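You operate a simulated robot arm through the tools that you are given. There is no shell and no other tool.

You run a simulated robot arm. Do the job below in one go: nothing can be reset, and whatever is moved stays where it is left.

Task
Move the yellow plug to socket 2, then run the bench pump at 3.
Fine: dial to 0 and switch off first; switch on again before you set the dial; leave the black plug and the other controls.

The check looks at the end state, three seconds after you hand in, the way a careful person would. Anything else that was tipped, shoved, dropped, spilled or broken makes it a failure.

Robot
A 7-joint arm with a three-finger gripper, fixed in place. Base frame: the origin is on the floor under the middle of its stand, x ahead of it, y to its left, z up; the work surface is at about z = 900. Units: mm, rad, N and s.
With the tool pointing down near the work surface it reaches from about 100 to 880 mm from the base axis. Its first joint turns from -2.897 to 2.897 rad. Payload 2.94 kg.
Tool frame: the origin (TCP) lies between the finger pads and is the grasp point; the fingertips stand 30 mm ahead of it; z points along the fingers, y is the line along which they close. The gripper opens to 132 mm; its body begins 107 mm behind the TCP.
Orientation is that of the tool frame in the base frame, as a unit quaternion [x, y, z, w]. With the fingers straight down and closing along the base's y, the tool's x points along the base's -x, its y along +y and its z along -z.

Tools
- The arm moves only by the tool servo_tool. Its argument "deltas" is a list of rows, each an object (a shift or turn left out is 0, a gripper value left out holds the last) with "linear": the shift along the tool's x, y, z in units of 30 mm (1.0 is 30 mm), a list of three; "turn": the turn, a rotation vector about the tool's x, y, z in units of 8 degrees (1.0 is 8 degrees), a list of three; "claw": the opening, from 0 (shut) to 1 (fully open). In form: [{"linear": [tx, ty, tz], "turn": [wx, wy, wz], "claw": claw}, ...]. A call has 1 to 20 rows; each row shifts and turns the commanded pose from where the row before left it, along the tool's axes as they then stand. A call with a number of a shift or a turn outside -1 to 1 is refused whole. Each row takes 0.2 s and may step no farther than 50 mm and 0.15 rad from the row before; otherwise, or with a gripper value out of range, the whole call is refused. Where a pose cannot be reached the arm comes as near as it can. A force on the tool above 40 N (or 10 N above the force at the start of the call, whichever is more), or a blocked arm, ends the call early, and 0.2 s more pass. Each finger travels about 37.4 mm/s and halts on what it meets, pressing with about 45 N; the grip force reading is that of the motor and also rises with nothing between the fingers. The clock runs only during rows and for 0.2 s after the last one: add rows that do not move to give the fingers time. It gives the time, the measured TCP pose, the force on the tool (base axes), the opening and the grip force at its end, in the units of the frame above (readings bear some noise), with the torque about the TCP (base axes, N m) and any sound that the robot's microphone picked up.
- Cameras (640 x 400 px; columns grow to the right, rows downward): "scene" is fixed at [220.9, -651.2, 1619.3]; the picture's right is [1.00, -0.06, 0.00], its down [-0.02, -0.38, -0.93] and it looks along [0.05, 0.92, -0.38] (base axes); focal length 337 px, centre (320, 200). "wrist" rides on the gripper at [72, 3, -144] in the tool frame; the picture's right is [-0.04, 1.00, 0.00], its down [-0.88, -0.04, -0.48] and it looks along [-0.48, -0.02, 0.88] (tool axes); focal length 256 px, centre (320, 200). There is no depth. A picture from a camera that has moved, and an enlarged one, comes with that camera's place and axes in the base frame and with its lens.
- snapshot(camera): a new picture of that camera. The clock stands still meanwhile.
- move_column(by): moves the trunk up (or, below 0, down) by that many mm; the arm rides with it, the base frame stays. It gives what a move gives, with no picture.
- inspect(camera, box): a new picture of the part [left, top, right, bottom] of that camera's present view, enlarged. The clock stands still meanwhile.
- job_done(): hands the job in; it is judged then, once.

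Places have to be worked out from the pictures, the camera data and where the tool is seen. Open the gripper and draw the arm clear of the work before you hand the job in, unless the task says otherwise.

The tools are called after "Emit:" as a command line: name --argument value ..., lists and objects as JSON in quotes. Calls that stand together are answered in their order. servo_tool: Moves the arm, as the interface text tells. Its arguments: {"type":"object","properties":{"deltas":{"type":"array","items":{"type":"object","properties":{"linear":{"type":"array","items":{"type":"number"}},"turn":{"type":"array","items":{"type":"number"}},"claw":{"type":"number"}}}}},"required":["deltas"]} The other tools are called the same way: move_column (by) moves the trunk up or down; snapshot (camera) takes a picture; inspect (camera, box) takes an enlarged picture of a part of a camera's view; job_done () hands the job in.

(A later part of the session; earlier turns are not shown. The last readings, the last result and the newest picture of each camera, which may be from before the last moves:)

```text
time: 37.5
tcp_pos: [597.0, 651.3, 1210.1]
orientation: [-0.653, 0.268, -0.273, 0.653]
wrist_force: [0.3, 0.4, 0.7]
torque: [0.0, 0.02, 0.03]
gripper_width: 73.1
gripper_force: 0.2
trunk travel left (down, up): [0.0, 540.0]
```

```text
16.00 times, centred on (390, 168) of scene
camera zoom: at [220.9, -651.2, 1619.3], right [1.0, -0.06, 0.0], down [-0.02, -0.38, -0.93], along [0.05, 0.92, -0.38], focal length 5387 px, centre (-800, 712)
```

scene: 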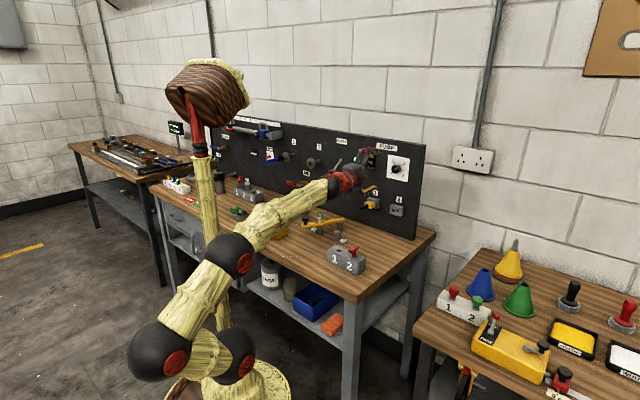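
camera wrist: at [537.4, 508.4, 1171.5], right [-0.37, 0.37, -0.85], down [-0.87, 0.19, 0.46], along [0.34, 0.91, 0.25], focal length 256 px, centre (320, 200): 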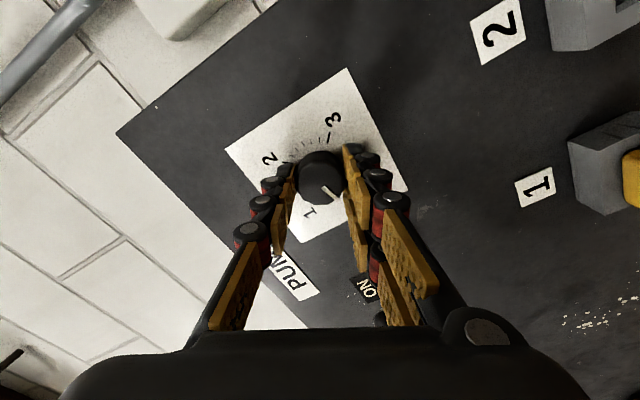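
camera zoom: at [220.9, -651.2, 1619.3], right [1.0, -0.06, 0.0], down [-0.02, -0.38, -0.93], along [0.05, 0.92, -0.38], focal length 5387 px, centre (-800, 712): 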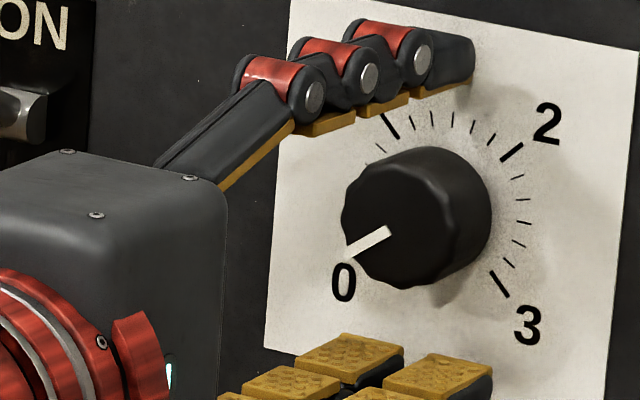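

By comparison with the starting view, the pointer looks a few degrees short of the 0 mark. I'll re-grip and nudge it about 5° further counter-clockwise.

Emit:
servo_tool --deltas '[{"linear": [-0.04, 0, 0.02], "claw": 0.0}, {}, {}, {}, {}, {"turn": [0, 0, -0.3]}, {"turn": [0, 0, -0.4]}, {}, {}]'

Emit:
inspect --camera "wrist" --box '[285, 140, 365, 210]'

```text
time: 39.5
tcp_pos: [596.5, 651.9, 1209.9]
orientation: [0.667, -0.236, 0.305, -0.638]
wrist_force: [3.4, 2.4, -2.2]
torque: [0.0, 0.0, -0.03]
gripper_width: 32.5
gripper_force: 45.2
trunk travel left (down, up): [0.0, 540.0]
```

```text
5.71 times, centred on (325, 175) of wrist
camera zoom: at [544.7, 500.9, 1213.9], right [0.04, -0.04, -1.0], down [-0.96, 0.28, -0.05], along [0.29, 0.96, -0.03], focal length 1463 px, centre (291, 343)
```

zoom: 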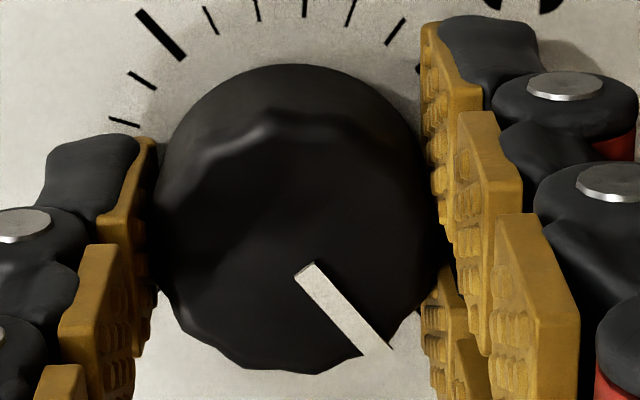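

No stop was felt (torque near zero). I'll release and re-check the pointer against the mark.

Emit:
servo_tool --deltas '[{"claw": 0.55}, {}, {}, {}, {"linear": [0, 0, -0.6]}, {"linear": [0, 0, -0.6]}, {"linear": [0, 0, -0.6], "turn": [0, 0, 0.7]}, {"linear": [0, 0, -0.4]}, {}]'

Emit:
snapshot --camera "wrist"

Emit:
inspect --camera "wrist" --box '[270, 80, 370, 180]'

Emit:
inspect --camera "scene" --box '[375, 150, 405, 178]'

```text
time: 41.5
tcp_pos: [548.2, 606.2, 1209.8]
orientation: [0.653, -0.269, 0.272, -0.653]
wrist_force: [0.2, -0.4, 0.3]
torque: [-0.04, 0.0, 0.04]
gripper_width: 72.6
gripper_force: 0.1
trunk travel left (down, up): [0.0, 540.0]
```

```text
taken
camera wrist: at [497.4, 454.1, 1206.5], right [-0.03, 0.03, -1.0], down [-0.96, 0.29, 0.03], along [0.29, 0.96, 0.02], focal length 256 px, centre (320, 200)
```

wrist: 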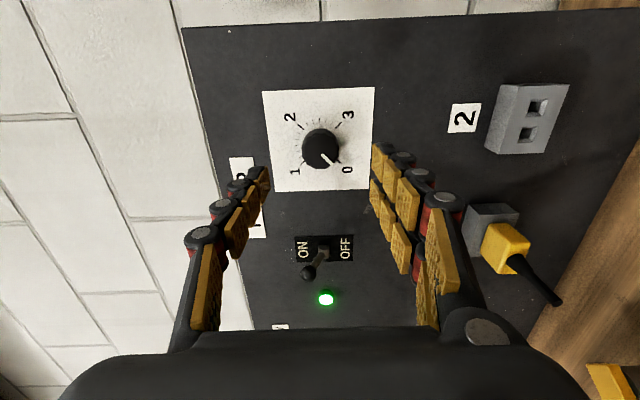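

```text
4.00 times, centred on (320, 130) of wrist
camera zoom: at [497.4, 454.1, 1206.5], right [-0.03, 0.03, -1.0], down [-0.96, 0.29, 0.03], along [0.29, 0.96, 0.02], focal length 1024 px, centre (320, 480)
```

zoom: 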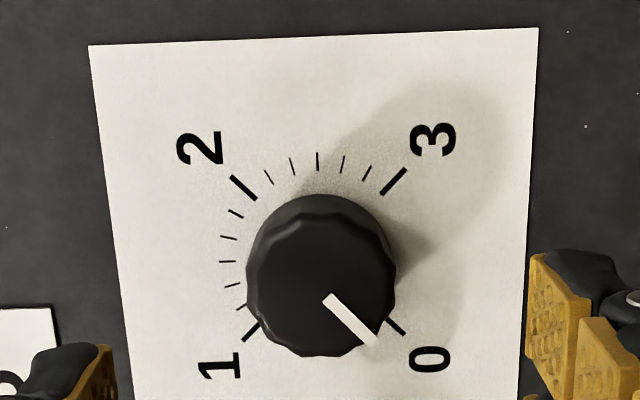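

```text
14.29 times, centred on (390, 164) of scene
camera zoom: at [220.9, -651.2, 1619.3], right [1.0, -0.06, 0.0], down [-0.02, -0.38, -0.93], along [0.05, 0.92, -0.38], focal length 4810 px, centre (-680, 714)
```

zoom: 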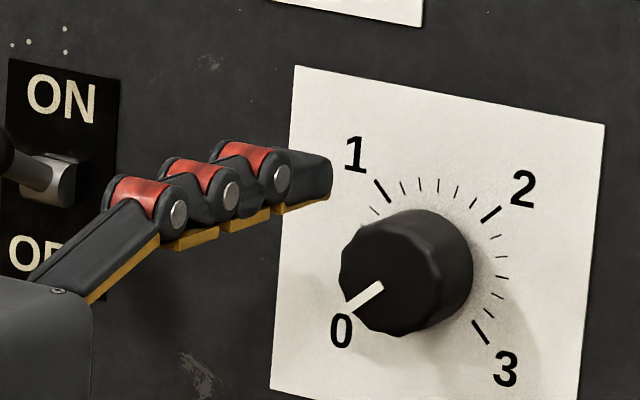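

The dial is on 0, within about 1°. Next is the switch: its ball is at U −170, N ~878, Z ~1228 (lever up, ON). I'll tilt the tool 10° down to stay off the joint limit, move left in front of it and narrow the fingers to form a fork.

Emit:
servo_tool --deltas '[{"turn": [-0.65, 0, 0]}, {"turn": [-0.65, 0, 0]}, {"linear": [-0.86, -0.138, -0.025], "claw": 0.27}, {"linear": [-0.86, -0.138, -0.025]}, {"linear": [-0.86, -0.138, -0.025]}, {"linear": [-0.86, -0.138, -0.025]}, {"linear": [-0.86, -0.138, -0.025]}, {}]'

Emit:
snapshot --camera "wrist"

Emit:
inspect --camera "scene" --box '[320, 130, 420, 210]'

```text
time: 43.4
tcp_pos: [457.4, 698.0, 1230.3]
orientation: [0.71, -0.292, 0.247, -0.591]
wrist_force: [0.1, 0.3, 0.3]
torque: [0.0, 0.01, -0.01]
gripper_width: 35.7
gripper_force: 0.0
trunk travel left (down, up): [0.0, 540.0]
```

```text
taken
camera wrist: at [407.7, 546.1, 1251.9], right [-0.15, -0.1, -0.98], down [-0.95, 0.3, 0.12], along [0.28, 0.95, -0.14], focal length 256 px, centre (320, 200)
```

wrist: 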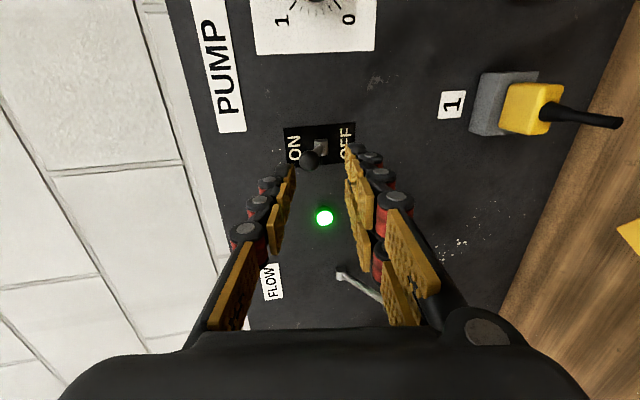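

```text
5.00 times, centred on (370, 170) of scene
camera zoom: at [220.9, -651.2, 1619.3], right [1.0, -0.06, 0.0], down [-0.02, -0.38, -0.93], along [0.05, 0.92, -0.38], focal length 1683 px, centre (70, 350)
```

zoom: 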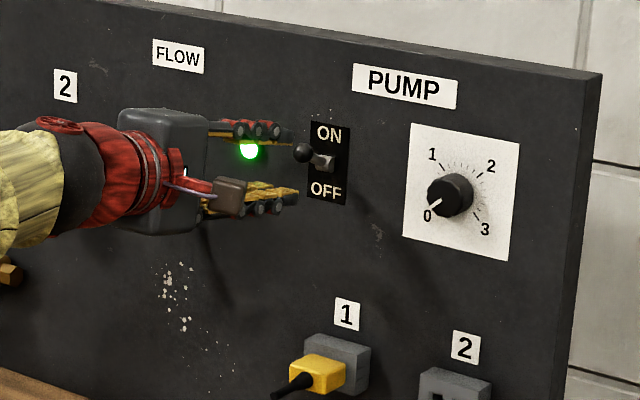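

The fork is level with the ball in U and Z. I'll move straight in toward the panel so the ball sits between the fingertips.

Emit:
servo_tool --deltas '[{"linear": [0, -0.0923, 0.503]}, {"linear": [0, -0.0923, 0.503]}, {"linear": [0, -0.0923, 0.503]}, {}]'

Emit:
inspect --camera "wrist" --box '[220, 90, 420, 250]'

Emit:
inspect --camera "scene" --box '[340, 140, 400, 188]'

```text
time: 44.4
tcp_pos: [488.1, 730.3, 1230.5]
orientation: [0.711, -0.291, 0.246, -0.591]
wrist_force: [0.0, 0.9, 0.1]
torque: [0.02, -0.01, -0.02]
gripper_width: 35.5
gripper_force: 0.0
trunk travel left (down, up): [0.0, 540.0]
```

```text
2.50 times, centred on (320, 170) of wrist
camera zoom: at [438.6, 580.3, 1253.5], right [-0.15, -0.1, -0.98], down [-0.95, 0.3, 0.12], along [0.28, 0.95, -0.14], focal length 640 px, centre (320, 275)
```

zoom: 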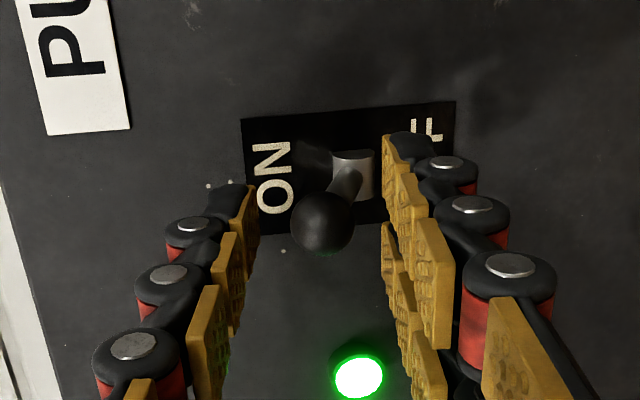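

```text
8.33 times, centred on (370, 164) of scene
camera zoom: at [220.9, -651.2, 1619.3], right [1.0, -0.06, 0.0], down [-0.02, -0.38, -0.93], along [0.05, 0.92, -0.38], focal length 2806 px, centre (-97, 500)
```

zoom: 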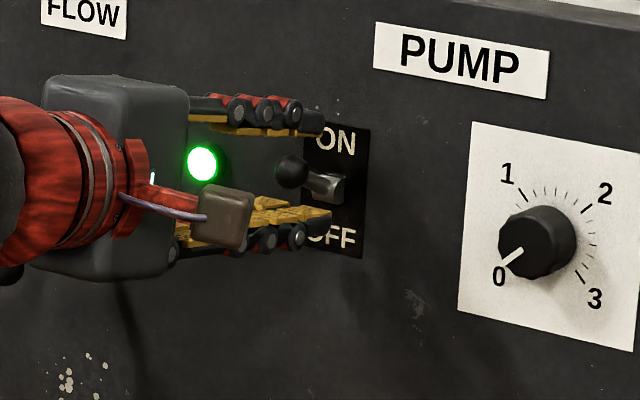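

The ball is centred between the fingers. I'll move straight down to flip the switch to OFF, watching the force and the lamp.

Emit:
servo_tool --deltas '[{"linear": [0, 0.262, 0.048]}, {"linear": [0, 0.262, 0.048]}, {"linear": [0, 0.262, 0.048]}, {"linear": [0, 0.262, 0.048]}, {"linear": [0, 0.262, 0.048]}, {}]'

Emit:
inspect --camera "scene" --box '[340, 140, 400, 188]'

Emit:
inspect --camera "wrist" --box '[220, 90, 420, 250]'

```text
time: 45.8
tcp_pos: [491.4, 731.6, 1191.6]
orientation: [0.71, -0.292, 0.247, -0.592]
wrist_force: [0.3, -0.5, 1.5]
torque: [0.05, 0.01, -0.06]
gripper_width: 36.9
gripper_force: 1.2
trunk travel left (down, up): [0.0, 540.0]
heard: click
```

```text
8.33 times, centred on (370, 164) of scene
camera zoom: at [220.9, -651.2, 1619.3], right [1.0, -0.06, 0.0], down [-0.02, -0.38, -0.93], along [0.05, 0.92, -0.38], focal length 2806 px, centre (-97, 500)
```

zoom: 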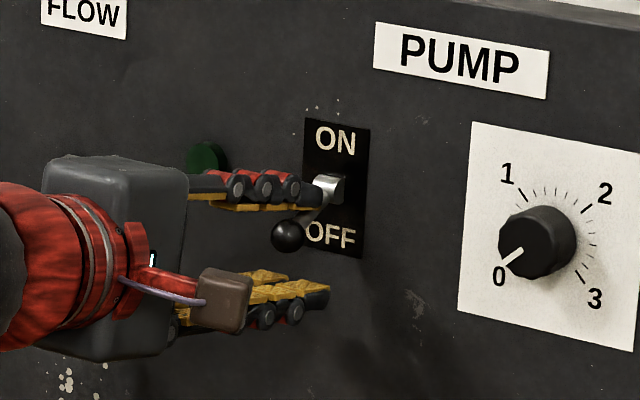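

```text
2.50 times, centred on (320, 170) of wrist
camera zoom: at [439.7, 579.6, 1213.8], right [-0.15, -0.1, -0.98], down [-0.95, 0.3, 0.12], along [0.28, 0.95, -0.14], focal length 640 px, centre (320, 275)
```

zoom: 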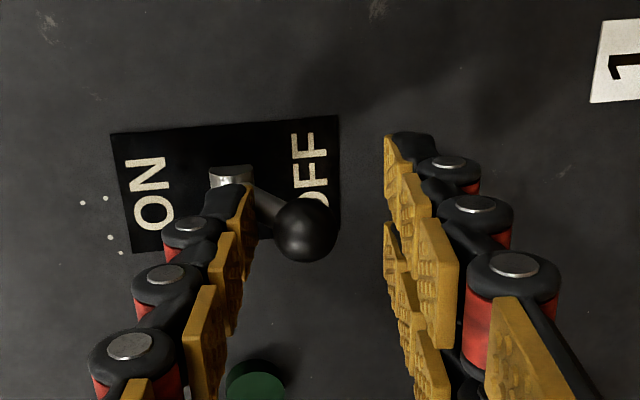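

Click heard, lamp off, lever at OFF. I'll back straight out and turn the tool so the fingers close horizontally (camera below) for the plug.

Emit:
servo_tool --deltas '[{"linear": [0, 0.165, -0.9]}, {"linear": [0, 0.165, -0.9]}, {"linear": [0, 0.165, -0.9]}, {"linear": [0, 0.165, -0.9]}, {"turn": [0, 0, 1]}, {"turn": [0, 0, 1]}, {"turn": [0, 0, 1]}, {"turn": [0, 0, 1]}, {"turn": [0, 0, 1]}, {"turn": [0, 0, 1]}, {"turn": [0, 0, 1]}, {"turn": [0, 0, 1]}, {"turn": [0, 0, 1]}, {"turn": [0, 0, 1]}, {"turn": [0, 0, 1]}, {"turn": [0, 0, 0.25]}, {}]'

Emit:
snapshot --camera "wrist"

Emit:
inspect --camera "scene" --box '[320, 130, 440, 230]'

```text
time: 49.4
tcp_pos: [411.9, 653.9, 1190.5]
orientation: [-0.296, 0.709, 0.244, 0.592]
wrist_force: [1.1, -0.1, -0.4]
torque: [0.07, 0.0, 0.01]
gripper_width: 35.9
gripper_force: 0.0
trunk travel left (down, up): [0.0, 540.0]
```

```text
taken
camera wrist: at [300.4, 546.0, 1144.6], right [-0.7, 0.71, 0.04], down [-0.2, -0.24, 0.95], along [0.69, 0.66, 0.31], focal length 256 px, centre (320, 200)
```

wrist: 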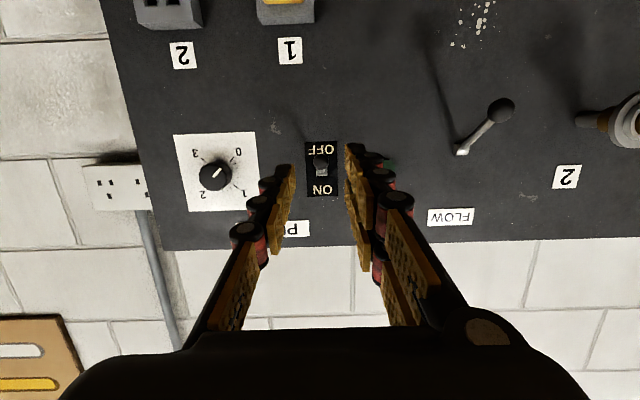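

```text
4.00 times, centred on (380, 180) of scene
camera zoom: at [220.9, -651.2, 1619.3], right [1.0, -0.06, 0.0], down [-0.02, -0.38, -0.93], along [0.05, 0.92, -0.38], focal length 1347 px, centre (80, 280)
```

zoom: 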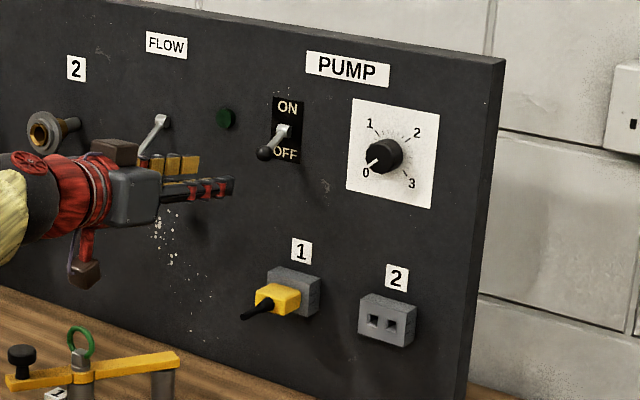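

The switch is OFF and the dial is on 0. Now the plug: I'll tilt the tool to about 18° down, open the fingers and move to a viewing pose in front of socket 1, well above the bench items.

Emit:
servo_tool --deltas '[{"turn": [0, 0.95, 0], "claw": 0.55}, {"linear": [0.71, -0.26, 0.23]}, {"linear": [0.71, -0.26, 0.23]}, {"linear": [0.71, -0.26, 0.23]}, {"linear": [0.71, -0.26, 0.23]}, {}]'

Emit:
snapshot --camera "wrist"

Emit:
snapshot --camera "scene"

```text
time: 50.8
tcp_pos: [434.9, 629.9, 1100.9]
orientation: [-0.311, 0.746, 0.223, 0.545]
wrist_force: [-0.2, 0.2, -0.5]
torque: [0.03, 0.02, -0.04]
gripper_width: 72.5
gripper_force: 0.1
trunk travel left (down, up): [0.0, 540.0]
```

```text
taken
camera wrist: at [320.2, 520.5, 1075.8], right [-0.7, 0.72, 0.04], down [-0.11, -0.15, 0.98], along [0.71, 0.68, 0.18], focal length 256 px, centre (320, 200)
```

wrist: 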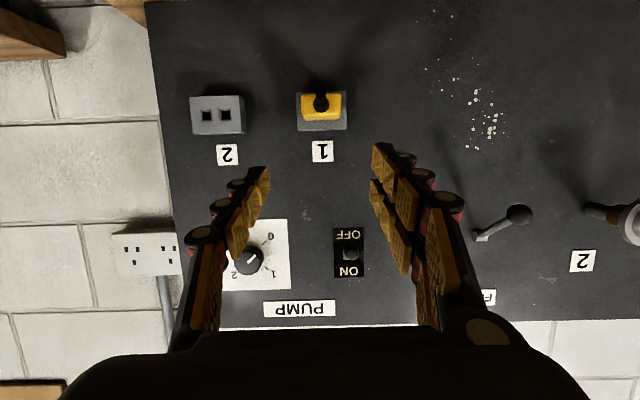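

```text
taken
```

scene: 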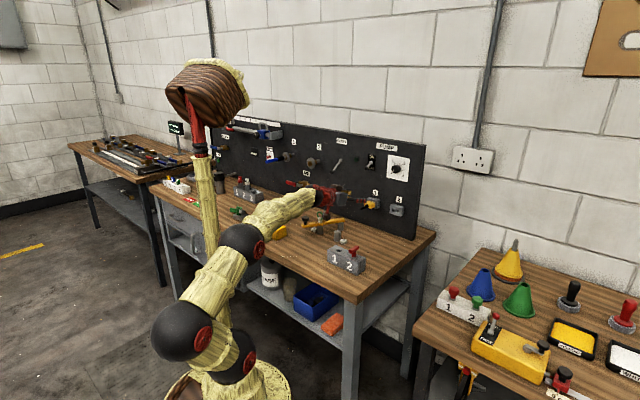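

The pose was reached without hitting limits. I'll zoom in on the plug and socket 2 to measure their centres and sizes.

Emit:
inspect --camera "wrist" --box '[180, 70, 370, 175]'

Emit:
inspect --camera "wrist" --box '[280, 80, 360, 140]'

Emit:
inspect --camera "scene" --box '[300, 170, 420, 260]'

```text
3.37 times, centred on (275, 122) of wrist
camera zoom: at [320.2, 520.5, 1075.8], right [-0.7, 0.72, 0.04], down [-0.11, -0.15, 0.98], along [0.71, 0.68, 0.18], focal length 862 px, centre (472, 461)
```

zoom: 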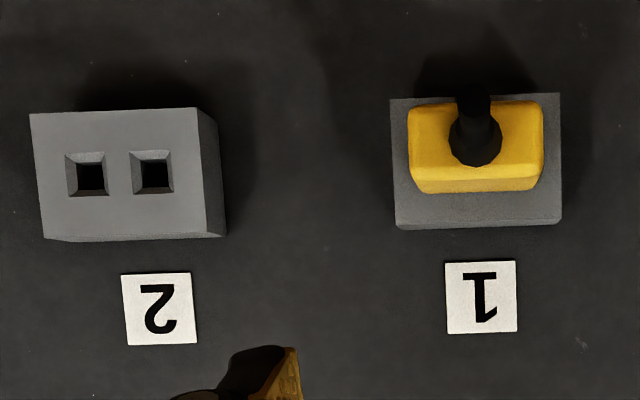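

```text
6.67 times, centred on (320, 110) of wrist
camera zoom: at [320.2, 520.5, 1075.8], right [-0.7, 0.72, 0.04], down [-0.11, -0.15, 0.98], along [0.71, 0.68, 0.18], focal length 1707 px, centre (320, 800)
```

zoom: 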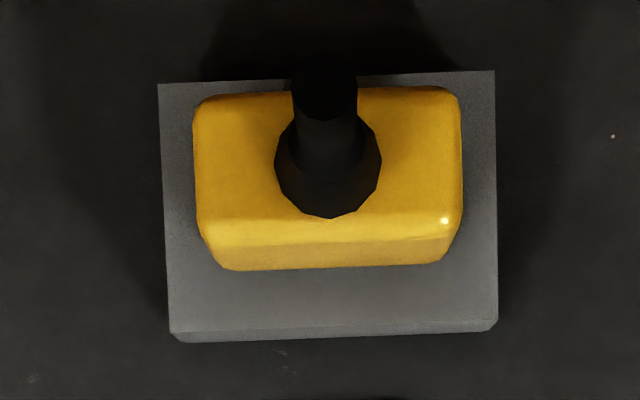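

```text
4.44 times, centred on (360, 215) of scene
camera zoom: at [220.9, -651.2, 1619.3], right [1.0, -0.06, 0.0], down [-0.02, -0.38, -0.93], along [0.05, 0.92, -0.38], focal length 1496 px, centre (142, 133)
```

zoom: 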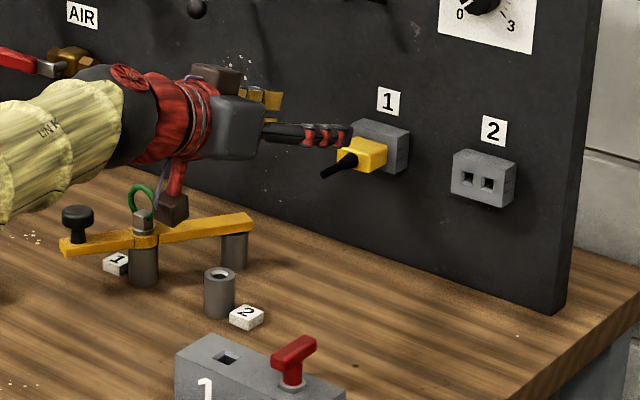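

The plug body measures U −140.9, Z 1031.3, about 38.5 wide × 21 tall, N ~850–894. Socket 2 is centred at U −21.2, Z 1031.9, so the shift is 120 mm to the right. I'll descend in front of the plug, then close in with the fingers either side of the cable.

Emit:
servo_tool --deltas '[{"linear": [0.688, 0.033, 0.221]}, {"linear": [0.688, 0.033, 0.221]}, {"linear": [0.688, 0.033, 0.221]}, {}]'

Emit:
snapshot --camera "wrist"

Emit:
inspect --camera "scene" --box '[280, 170, 420, 270]'

```text
time: 51.8
tcp_pos: [431.6, 632.2, 1035.7]
orientation: [-0.311, 0.746, 0.223, 0.544]
wrist_force: [-0.5, -0.9, 0.1]
torque: [0.0, 0.03, -0.01]
gripper_width: 72.4
gripper_force: 0.1
trunk travel left (down, up): [0.0, 540.0]
```

```text
taken
camera wrist: at [316.7, 521.8, 1010.6], right [-0.7, 0.72, 0.04], down [-0.11, -0.15, 0.98], along [0.71, 0.68, 0.18], focal length 256 px, centre (320, 200)
```

wrist: 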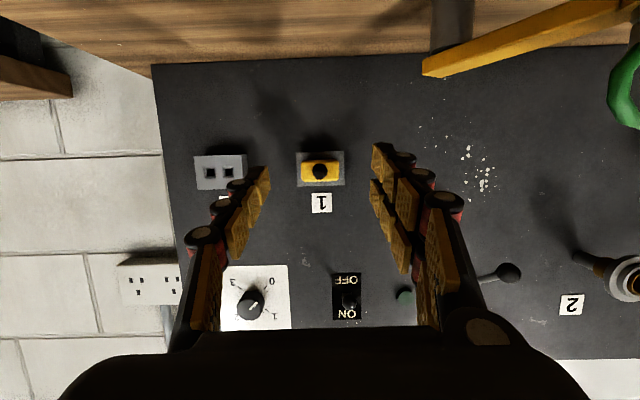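

```text
4.00 times, centred on (350, 220) of scene
camera zoom: at [220.9, -651.2, 1619.3], right [1.0, -0.06, 0.0], down [-0.02, -0.38, -0.93], along [0.05, 0.92, -0.38], focal length 1347 px, centre (200, 120)
```

zoom: 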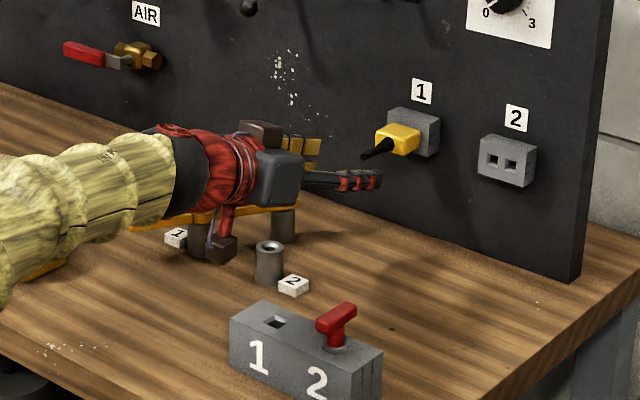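

Clear of the bench items. I'll advance straight toward the plug to about N 840 and check the alignment.

Emit:
servo_tool --deltas '[{"linear": [-0.222, 0, 0.69]}, {"linear": [-0.222, 0, 0.69]}, {"linear": [-0.222, 0, 0.69]}, {"linear": [-0.222, 0, 0.69]}, {}]'

Emit:
inspect --camera "wrist" --box '[220, 60, 420, 260]'

Emit:
inspect --camera "scene" --box '[320, 180, 420, 250]'

```text
time: 53.0
tcp_pos: [494.2, 693.2, 1036.1]
orientation: [-0.311, 0.747, 0.223, 0.544]
wrist_force: [-0.4, -1.1, -0.8]
torque: [0.02, -0.03, 0.03]
gripper_width: 72.4
gripper_force: 0.1
trunk travel left (down, up): [0.0, 540.0]
```

```text
2.00 times, centred on (320, 160) of wrist
camera zoom: at [379.1, 583.2, 1010.3], right [-0.7, 0.72, 0.04], down [-0.11, -0.15, 0.98], along [0.71, 0.68, 0.18], focal length 512 px, centre (320, 280)
```

zoom: 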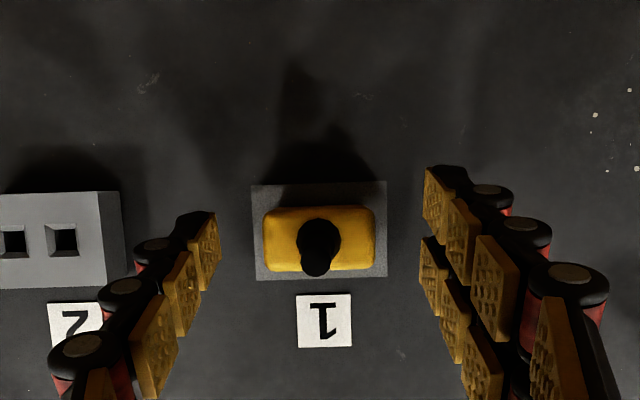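

```text
5.71 times, centred on (370, 215) of scene
camera zoom: at [220.9, -651.2, 1619.3], right [1.0, -0.06, 0.0], down [-0.02, -0.38, -0.93], along [0.05, 0.92, -0.38], focal length 1924 px, centre (34, 114)
```

zoom: 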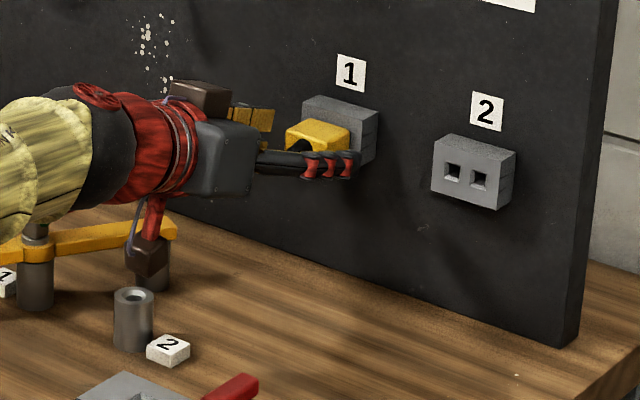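

Well centred: the plug sits midway between the fingers in both directions. I'll move the last 13 mm and close on the plug.

Emit:
servo_tool --deltas '[{"linear": [-0.066, 0, 0.206]}, {"linear": [-0.066, 0, 0.206]}, {}, {"claw": 0.0}, {}, {}, {}, {}, {}]'

Emit:
inspect --camera "wrist" --box '[220, 60, 420, 260]'

Emit:
inspect --camera "scene" --box '[340, 180, 420, 230]'

```text
time: 55.0
tcp_pos: [503.3, 703.1, 1035.0]
orientation: [-0.311, 0.747, 0.223, 0.544]
wrist_force: [2.0, -1.6, 0.1]
torque: [-0.01, 0.01, -0.15]
gripper_width: 38.8
gripper_force: 45.6
trunk travel left (down, up): [0.0, 540.0]
```

```text
2.00 times, centred on (320, 160) of wrist
camera zoom: at [388.9, 592.9, 1010.5], right [-0.7, 0.72, 0.04], down [-0.11, -0.15, 0.98], along [0.71, 0.68, 0.18], focal length 512 px, centre (320, 280)
```

zoom: 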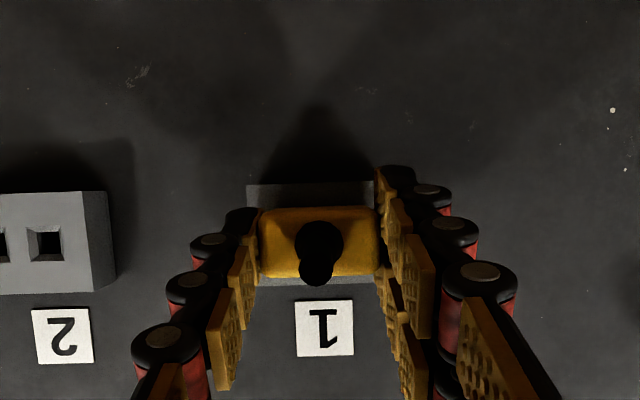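

```text
8.00 times, centred on (380, 205) of scene
camera zoom: at [220.9, -651.2, 1619.3], right [1.0, -0.06, 0.0], down [-0.02, -0.38, -0.93], along [0.05, 0.92, -0.38], focal length 2694 px, centre (-160, 160)
```

zoom: 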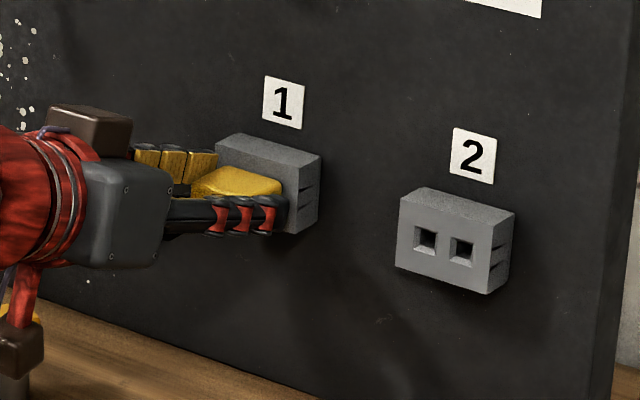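

The plug is gripped (38.8 mm, negligible side load) at N 853, U −141.3, Z 1035. I'll pull it straight out along the panel normal.

Emit:
servo_tool --deltas '[{"linear": [0.051, 0, -0.159]}, {"linear": [0.051, 0, -0.159]}, {"linear": [0.051, 0, -0.159]}, {"linear": [0.051, 0, -0.159]}, {}]'

Emit:
inspect --camera "wrist" --box '[220, 60, 420, 260]'

Emit:
inspect --camera "scene" --box '[340, 180, 420, 230]'

```text
time: 56.1
tcp_pos: [490.1, 688.7, 1037.4]
orientation: [-0.311, 0.746, 0.223, 0.544]
wrist_force: [-0.3, 0.4, -0.3]
torque: [0.02, 0.02, 0.01]
gripper_width: 38.7
gripper_force: 44.4
trunk travel left (down, up): [0.0, 540.0]
```

```text
2.00 times, centred on (320, 160) of wrist
camera zoom: at [374.3, 578.6, 1011.2], right [-0.7, 0.72, 0.04], down [-0.11, -0.15, 0.98], along [0.71, 0.68, 0.18], focal length 512 px, centre (320, 280)
```

zoom: 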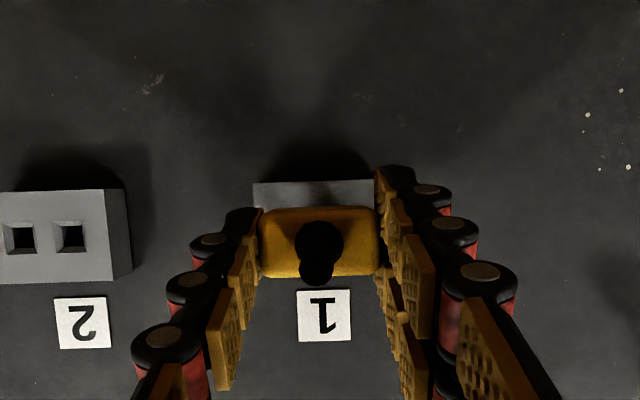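

```text
8.00 times, centred on (380, 205) of scene
camera zoom: at [220.9, -651.2, 1619.3], right [1.0, -0.06, 0.0], down [-0.02, -0.38, -0.93], along [0.05, 0.92, -0.38], focal length 2694 px, centre (-160, 160)
```

zoom: 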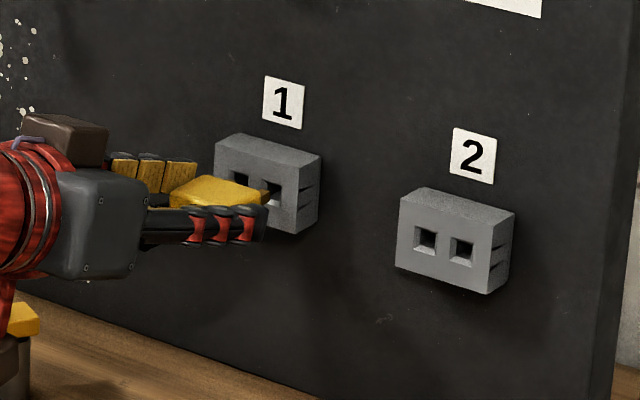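

It came free easily with near-zero force. I'll pull back another 30 mm to clear the pins completely, then look.

Emit:
servo_tool --deltas '[{"linear": [0.077, 0, -0.238]}, {"linear": [0.077, 0, -0.238]}, {"linear": [0.077, 0, -0.238]}, {"linear": [0.077, 0, -0.238]}, {}, {}]'

Emit:
inspect --camera "scene" --box '[340, 180, 420, 230]'

Emit:
servo_tool --deltas '[{}]'

```text
time: 57.5
tcp_pos: [469.2, 667.5, 1035.7]
orientation: [-0.312, 0.747, 0.223, 0.543]
wrist_force: [0.3, -0.1, 1.3]
torque: [0.0, 0.0, 0.0]
gripper_width: 38.6
gripper_force: 44.5
trunk travel left (down, up): [0.0, 540.0]
```

```text
8.00 times, centred on (380, 205) of scene
camera zoom: at [220.9, -651.2, 1619.3], right [1.0, -0.06, 0.0], down [-0.02, -0.38, -0.93], along [0.05, 0.92, -0.38], focal length 2694 px, centre (-160, 160)
```

zoom: 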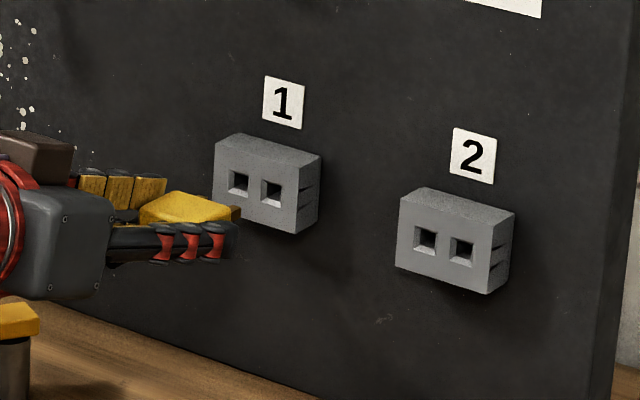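

```text
time: 58.0
tcp_pos: [468.8, 667.2, 1035.9]
orientation: [-0.312, 0.747, 0.223, 0.544]
wrist_force: [0.3, 0.1, 0.3]
torque: [-0.01, 0.02, -0.01]
gripper_width: 38.7
gripper_force: 45.3
trunk travel left (down, up): [0.0, 540.0]
```

The plug is free and held at N 803, U −140.3, Z 1036. I'll lift 25 mm for clearance over the red T-handle on the bench, shift 119 mm right to socket 2, and check the alignment from both cameras.

Emit:
servo_tool --deltas '[{"linear": [-0.793, 0, -0.255]}, {"linear": [-0.062, -0.66, 0.19]}, {"linear": [-0.062, -0.66, 0.19]}, {"linear": [0, -0.66, 0]}, {"linear": [0, -0.66, 0]}, {"linear": [0, -0.66, 0]}, {"linear": [0, -0.66, 0]}, {}]'

Emit:
snapshot --camera "wrist"

Emit:
inspect --camera "scene" --box '[320, 170, 440, 260]'

```text
time: 59.8
tcp_pos: [560.9, 592.9, 1064.0]
orientation: [-0.31, 0.747, 0.222, 0.544]
wrist_force: [0.5, 0.1, -1.1]
torque: [-0.01, 0.01, 0.05]
gripper_width: 38.6
gripper_force: 44.6
trunk travel left (down, up): [0.0, 540.0]
```

```text
taken
camera wrist: at [445.3, 482.7, 1038.3], right [-0.7, 0.72, 0.04], down [-0.11, -0.15, 0.98], along [0.71, 0.68, 0.18], focal length 256 px, centre (320, 200)
```

wrist: 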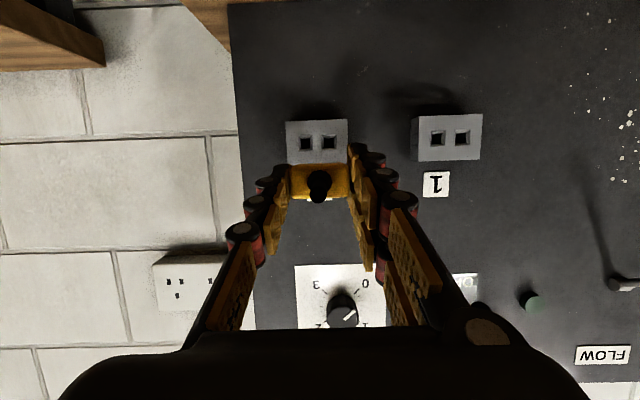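

```text
4.44 times, centred on (380, 215) of scene
camera zoom: at [220.9, -651.2, 1619.3], right [1.0, -0.06, 0.0], down [-0.02, -0.38, -0.93], along [0.05, 0.92, -0.38], focal length 1496 px, centre (53, 133)
```

zoom: 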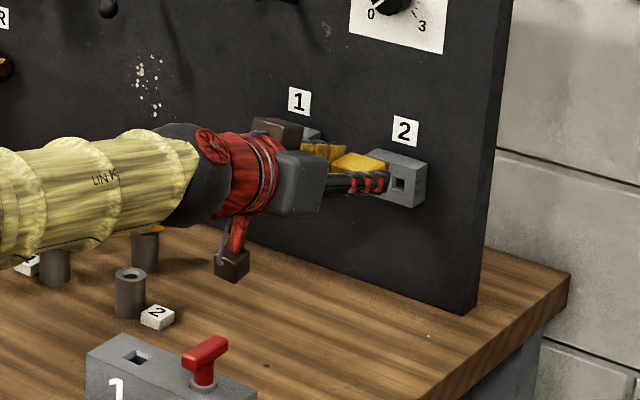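

The plug is now in front of and above socket 2. I'll zoom in to measure the plug-to-socket alignment before lowering.

Emit:
inspect --camera "wrist" --box '[270, 100, 370, 220]'

Emit:
servo_tool --deltas '[{}]'

```text
3.33 times, centred on (320, 160) of wrist
camera zoom: at [445.3, 482.7, 1038.3], right [-0.7, 0.72, 0.04], down [-0.11, -0.15, 0.98], along [0.71, 0.68, 0.18], focal length 853 px, centre (320, 333)
```

zoom: 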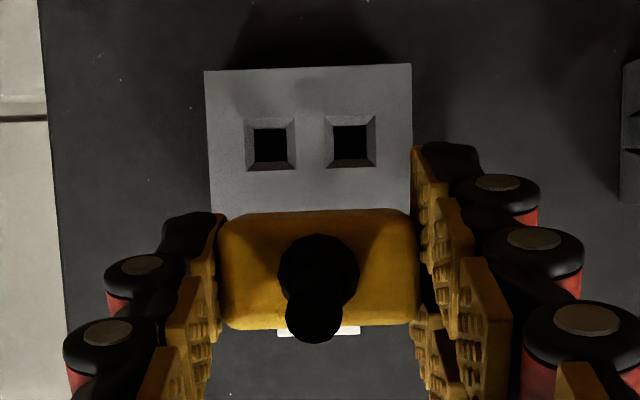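

```text
time: 60.1
tcp_pos: [560.9, 593.0, 1063.1]
orientation: [-0.31, 0.747, 0.222, 0.544]
wrist_force: [0.7, -0.3, -0.5]
torque: [-0.02, 0.05, 0.03]
gripper_width: 38.7
gripper_force: 45.5
trunk travel left (down, up): [0.0, 540.0]
```

I take the socket spacing as 120 mm, so the inserted TCP should be U ≈ −21.1, Z ≈ 1035.4. I'm at U −22.7, Z 1063, so I'll move 1.6 mm right and 27.7 mm down, keeping the standoff.

Emit:
servo_tool --deltas '[{"linear": [0.44, -0.027, 0.142]}, {"linear": [0.44, -0.026, 0.142]}, {}, {}]'

Emit:
inspect --camera "wrist" --box '[270, 100, 370, 220]'

Emit:
inspect --camera "scene" --box '[360, 180, 430, 230]'

Emit:
servo_tool --deltas '[{}]'

```text
time: 61.1
tcp_pos: [561.1, 590.0, 1034.5]
orientation: [-0.312, 0.746, 0.224, 0.544]
wrist_force: [0.9, 0.3, -1.5]
torque: [-0.01, 0.0, -0.02]
gripper_width: 38.6
gripper_force: 44.7
trunk travel left (down, up): [0.0, 540.0]
```

```text
3.33 times, centred on (320, 160) of wrist
camera zoom: at [446.6, 480.7, 1009.7], right [-0.7, 0.72, 0.04], down [-0.11, -0.15, 0.98], along [0.71, 0.68, 0.18], focal length 853 px, centre (320, 333)
```

zoom: 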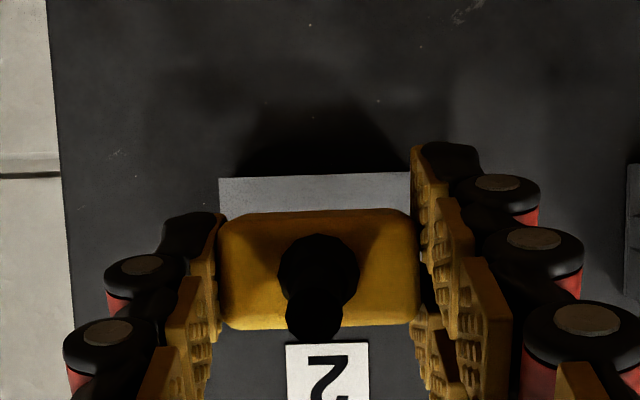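

```text
8.00 times, centred on (395, 205) of scene
camera zoom: at [220.9, -651.2, 1619.3], right [1.0, -0.06, 0.0], down [-0.02, -0.38, -0.93], along [0.05, 0.92, -0.38], focal length 2694 px, centre (-280, 160)
```

zoom: 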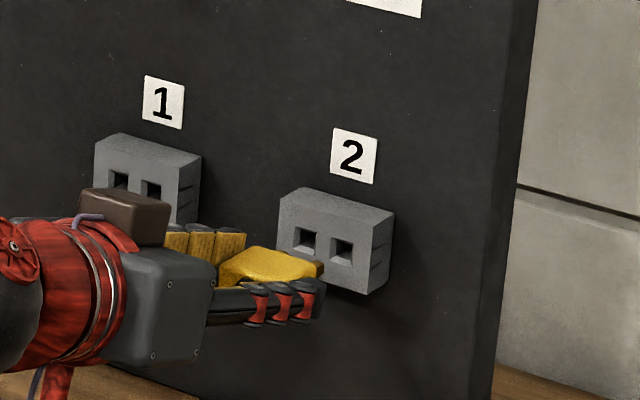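

```text
time: 61.5
tcp_pos: [561.6, 590.1, 1035.3]
orientation: [-0.31, 0.747, 0.222, 0.545]
wrist_force: [-0.3, -0.4, -0.6]
torque: [-0.01, -0.01, 0.01]
gripper_width: 38.6
gripper_force: 44.8
trunk travel left (down, up): [0.0, 540.0]
```

I'm within about 1 mm. I'll trim 0.8 mm left and advance 18 mm toward the socket, checking forces before the pins enter.

Emit:
servo_tool --deltas '[{"linear": [0, 0.027, 0]}, {"linear": [-0.061, 0, 0.19]}, {"linear": [-0.061, 0, 0.19]}, {"linear": [-0.061, 0, 0.19]}, {}, {}]'

Emit:
inspect --camera "scene" --box '[370, 190, 420, 225]'

Emit:
inspect --camera "wrist" --box '[270, 100, 370, 220]'

```text
time: 63.0
tcp_pos: [573.5, 603.3, 1034.5]
orientation: [-0.311, 0.746, 0.223, 0.545]
wrist_force: [0.4, -0.5, -0.3]
torque: [-0.03, -0.01, 0.0]
gripper_width: 38.9
gripper_force: 45.1
trunk travel left (down, up): [0.0, 540.0]
```

```text
11.43 times, centred on (395, 208) of scene
camera zoom: at [220.9, -651.2, 1619.3], right [1.0, -0.06, 0.0], down [-0.02, -0.38, -0.93], along [0.05, 0.92, -0.38], focal length 3848 px, centre (-537, 114)
```

zoom: 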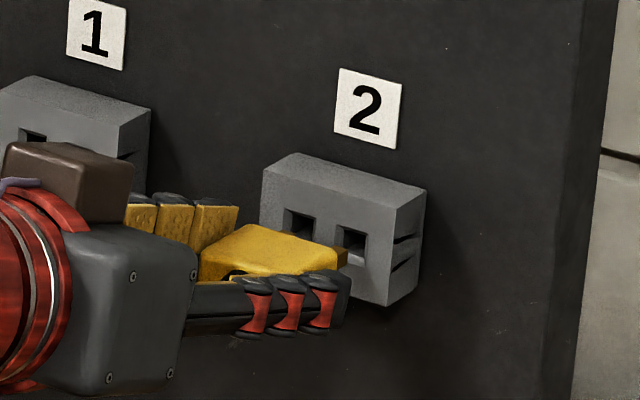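

```text
3.33 times, centred on (320, 160) of wrist
camera zoom: at [458.5, 493.9, 1008.5], right [-0.7, 0.72, 0.04], down [-0.11, -0.15, 0.98], along [0.71, 0.68, 0.18], focal length 853 px, centre (320, 333)
```

zoom: 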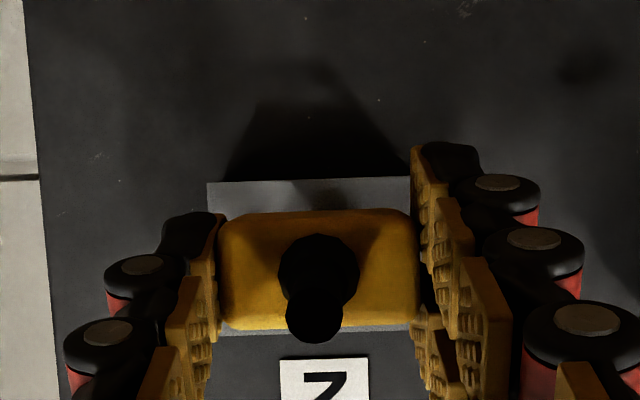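

Comparing the socket outline with how it looked when the plug was seated in socket 1, U matches within 0.3 mm and the tool is about 0.7 mm low. I'll trim that and push in with small steps, watching the force.

Emit:
servo_tool --deltas '[{"linear": [-0.022, 0, -0.007]}, {"linear": [-0.031, 0, 0.095]}, {"linear": [-0.031, 0, 0.095]}, {"linear": [-0.031, 0, 0.095]}, {"linear": [-0.031, 0, 0.095]}, {}]'

Emit:
inspect --camera "scene" --box '[370, 190, 420, 225]'

```text
time: 64.3
tcp_pos: [583.6, 612.3, 1034.8]
orientation: [-0.311, 0.747, 0.222, 0.544]
wrist_force: [0.6, -0.2, -0.7]
torque: [-0.01, 0.03, 0.03]
gripper_width: 38.5
gripper_force: 45.0
trunk travel left (down, up): [0.0, 540.0]
```

```text
11.43 times, centred on (395, 208) of scene
camera zoom: at [220.9, -651.2, 1619.3], right [1.0, -0.06, 0.0], down [-0.02, -0.38, -0.93], along [0.05, 0.92, -0.38], focal length 3848 px, centre (-537, 114)
```

zoom: 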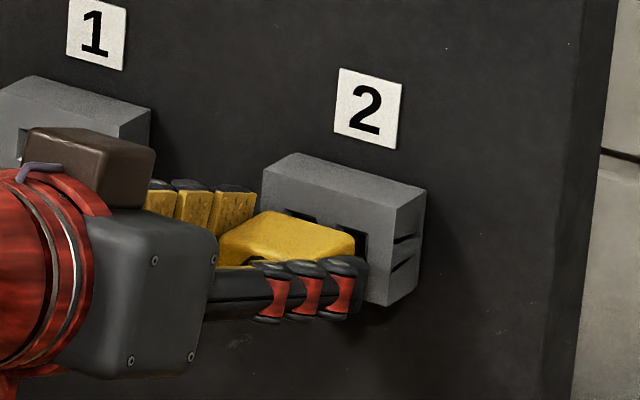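

There's no resistance at N 845.6, so the pins appear to be entering cleanly. I'll push the remaining 7–8 mm in 2 mm steps.

Emit:
servo_tool --deltas '[{"linear": [-0.02, 0, 0.063]}, {"linear": [-0.02, 0, 0.063]}, {"linear": [-0.02, 0, 0.063]}, {"linear": [-0.02, 0, 0.063]}, {}, {}]'

Emit:
inspect --camera "scene" --box '[370, 190, 420, 225]'

Emit:
inspect --camera "wrist" --box '[220, 60, 420, 260]'

```text
time: 65.8
tcp_pos: [589.5, 618.4, 1034.2]
orientation: [-0.312, 0.746, 0.224, 0.544]
wrist_force: [-4.8, -6.1, -2.9]
torque: [-0.15, 0.15, -0.08]
gripper_width: 39.0
gripper_force: 45.2
trunk travel left (down, up): [0.0, 540.0]
```

```text
11.43 times, centred on (395, 208) of scene
camera zoom: at [220.9, -651.2, 1619.3], right [1.0, -0.06, 0.0], down [-0.02, -0.38, -0.93], along [0.05, 0.92, -0.38], focal length 3848 px, centre (-537, 114)
```

zoom: 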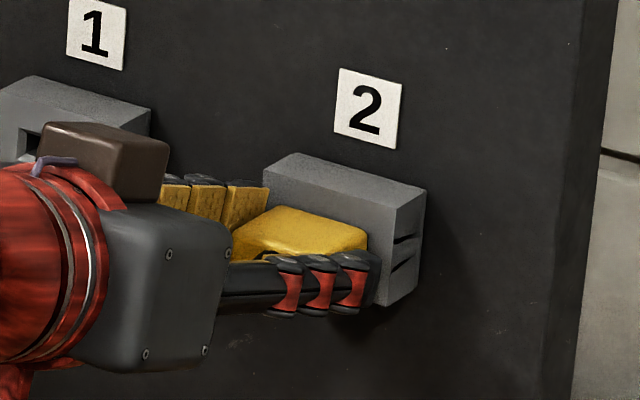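

```text
2.00 times, centred on (320, 160) of wrist
camera zoom: at [473.6, 508.3, 1009.6], right [-0.7, 0.72, 0.04], down [-0.11, -0.15, 0.98], along [0.71, 0.68, 0.18], focal length 512 px, centre (320, 280)
```

zoom: 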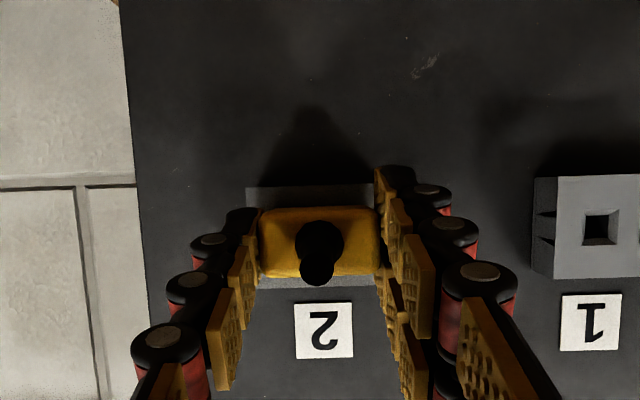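

N 854 (seated value was 853), with about 8 N of contact force and the same picture as when it sat in socket 1. I'll give one gentle extra push to confirm it's fully home.

Emit:
servo_tool --deltas '[{"linear": [-0.008, 0, 0.025]}, {}, {}]'

```text
time: 66.5
tcp_pos: [589.1, 619.4, 1034.5]
orientation: [-0.311, 0.747, 0.223, 0.544]
wrist_force: [-6.9, -10.3, -4.9]
torque: [-0.24, 0.16, 0.09]
gripper_width: 38.7
gripper_force: 44.9
trunk travel left (down, up): [0.0, 540.0]
```

Force rises with no movement, so the plug is seated. I'll release it and back straight out.

Emit:
servo_tool --deltas '[{"claw": 0.55}, {}, {}, {}, {}]'

Emit:
inspect --camera "wrist" --box '[220, 60, 420, 260]'

```text
time: 67.8
tcp_pos: [589.8, 619.7, 1034.0]
orientation: [-0.311, 0.747, 0.222, 0.544]
wrist_force: [-1.0, 0.7, -0.5]
torque: [-0.02, -0.02, 0.0]
gripper_width: 72.8
gripper_force: 0.1
trunk travel left (down, up): [0.0, 540.0]
```

```text
2.00 times, centred on (320, 160) of wrist
camera zoom: at [474.3, 509.4, 1009.9], right [-0.7, 0.72, 0.04], down [-0.11, -0.15, 0.98], along [0.71, 0.68, 0.18], focal length 512 px, centre (320, 280)
```

zoom: 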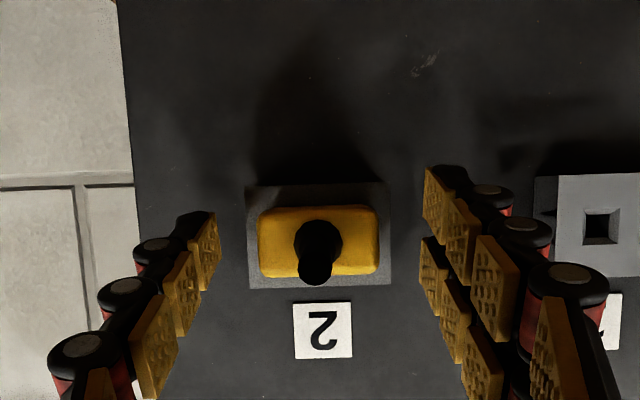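

The plug stays in socket 2 on its own. I'll retreat 35 mm and rise well above the bench items.

Emit:
servo_tool --deltas '[{"linear": [0.18, 0, -0.555]}, {"linear": [0.18, 0, -0.555]}, {"linear": [-0.92, 0, -0.296]}, {"linear": [-0.92, 0, -0.296]}, {"linear": [-0.92, 0, -0.296]}, {"linear": [-0.92, 0, -0.296]}, {}]'

Emit:
inspect --camera "scene" --box '[340, 140, 430, 230]'

Emit:
snapshot --camera "wrist"

```text
time: 69.3
tcp_pos: [564.5, 594.3, 1151.8]
orientation: [-0.312, 0.747, 0.223, 0.544]
wrist_force: [0.0, 0.9, -0.8]
torque: [0.0, 0.0, -0.01]
gripper_width: 72.6
gripper_force: 0.1
trunk travel left (down, up): [0.0, 540.0]
```

```text
4.44 times, centred on (385, 185) of scene
camera zoom: at [220.9, -651.2, 1619.3], right [1.0, -0.06, 0.0], down [-0.02, -0.38, -0.93], along [0.05, 0.92, -0.38], focal length 1496 px, centre (31, 267)
```

zoom: 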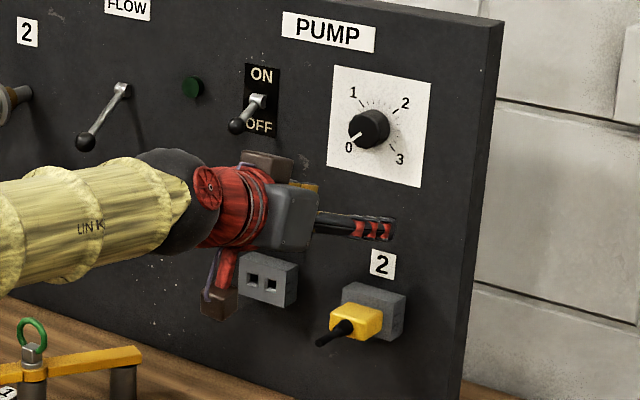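

```text
taken
camera wrist: at [449.5, 483.9, 1126.3], right [-0.7, 0.72, 0.04], down [-0.11, -0.15, 0.98], along [0.71, 0.68, 0.18], focal length 256 px, centre (320, 200)
```

wrist: 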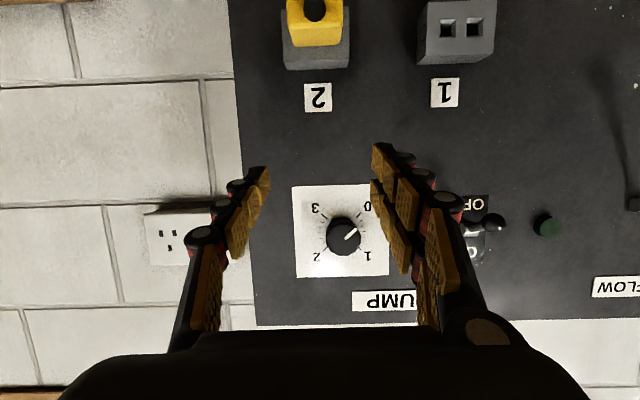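

The plug is seated in socket 2, with the dial still at 0 and the switch OFF. I'll reorient for the switch (10° tilt, fingers closing vertically) at a safe standoff.

Emit:
servo_tool --deltas '[{"linear": [0.15, 0, -0.5], "turn": [0, -0.93, 0]}, {"turn": [0, 0, -1]}, {"turn": [0, 0, -1]}, {"turn": [0, 0, -1]}, {"turn": [0, 0, -1]}, {"turn": [0, 0, -1]}, {"turn": [0, 0, -1]}, {"turn": [0, 0, -1]}, {"turn": [0, 0, -1]}, {"turn": [0, 0, -1]}, {"turn": [0, 0, -1]}, {"turn": [0, 0, -1]}, {"turn": [0, 0, -0.25]}, {"claw": 0.27}, {}]'

```text
time: 72.5
tcp_pos: [553.5, 584.0, 1149.9]
orientation: [0.711, -0.292, 0.247, -0.59]
wrist_force: [0.1, 0.2, -0.5]
torque: [0.03, -0.01, 0.04]
gripper_width: 35.4
gripper_force: 0.1
trunk travel left (down, up): [0.0, 540.0]
```

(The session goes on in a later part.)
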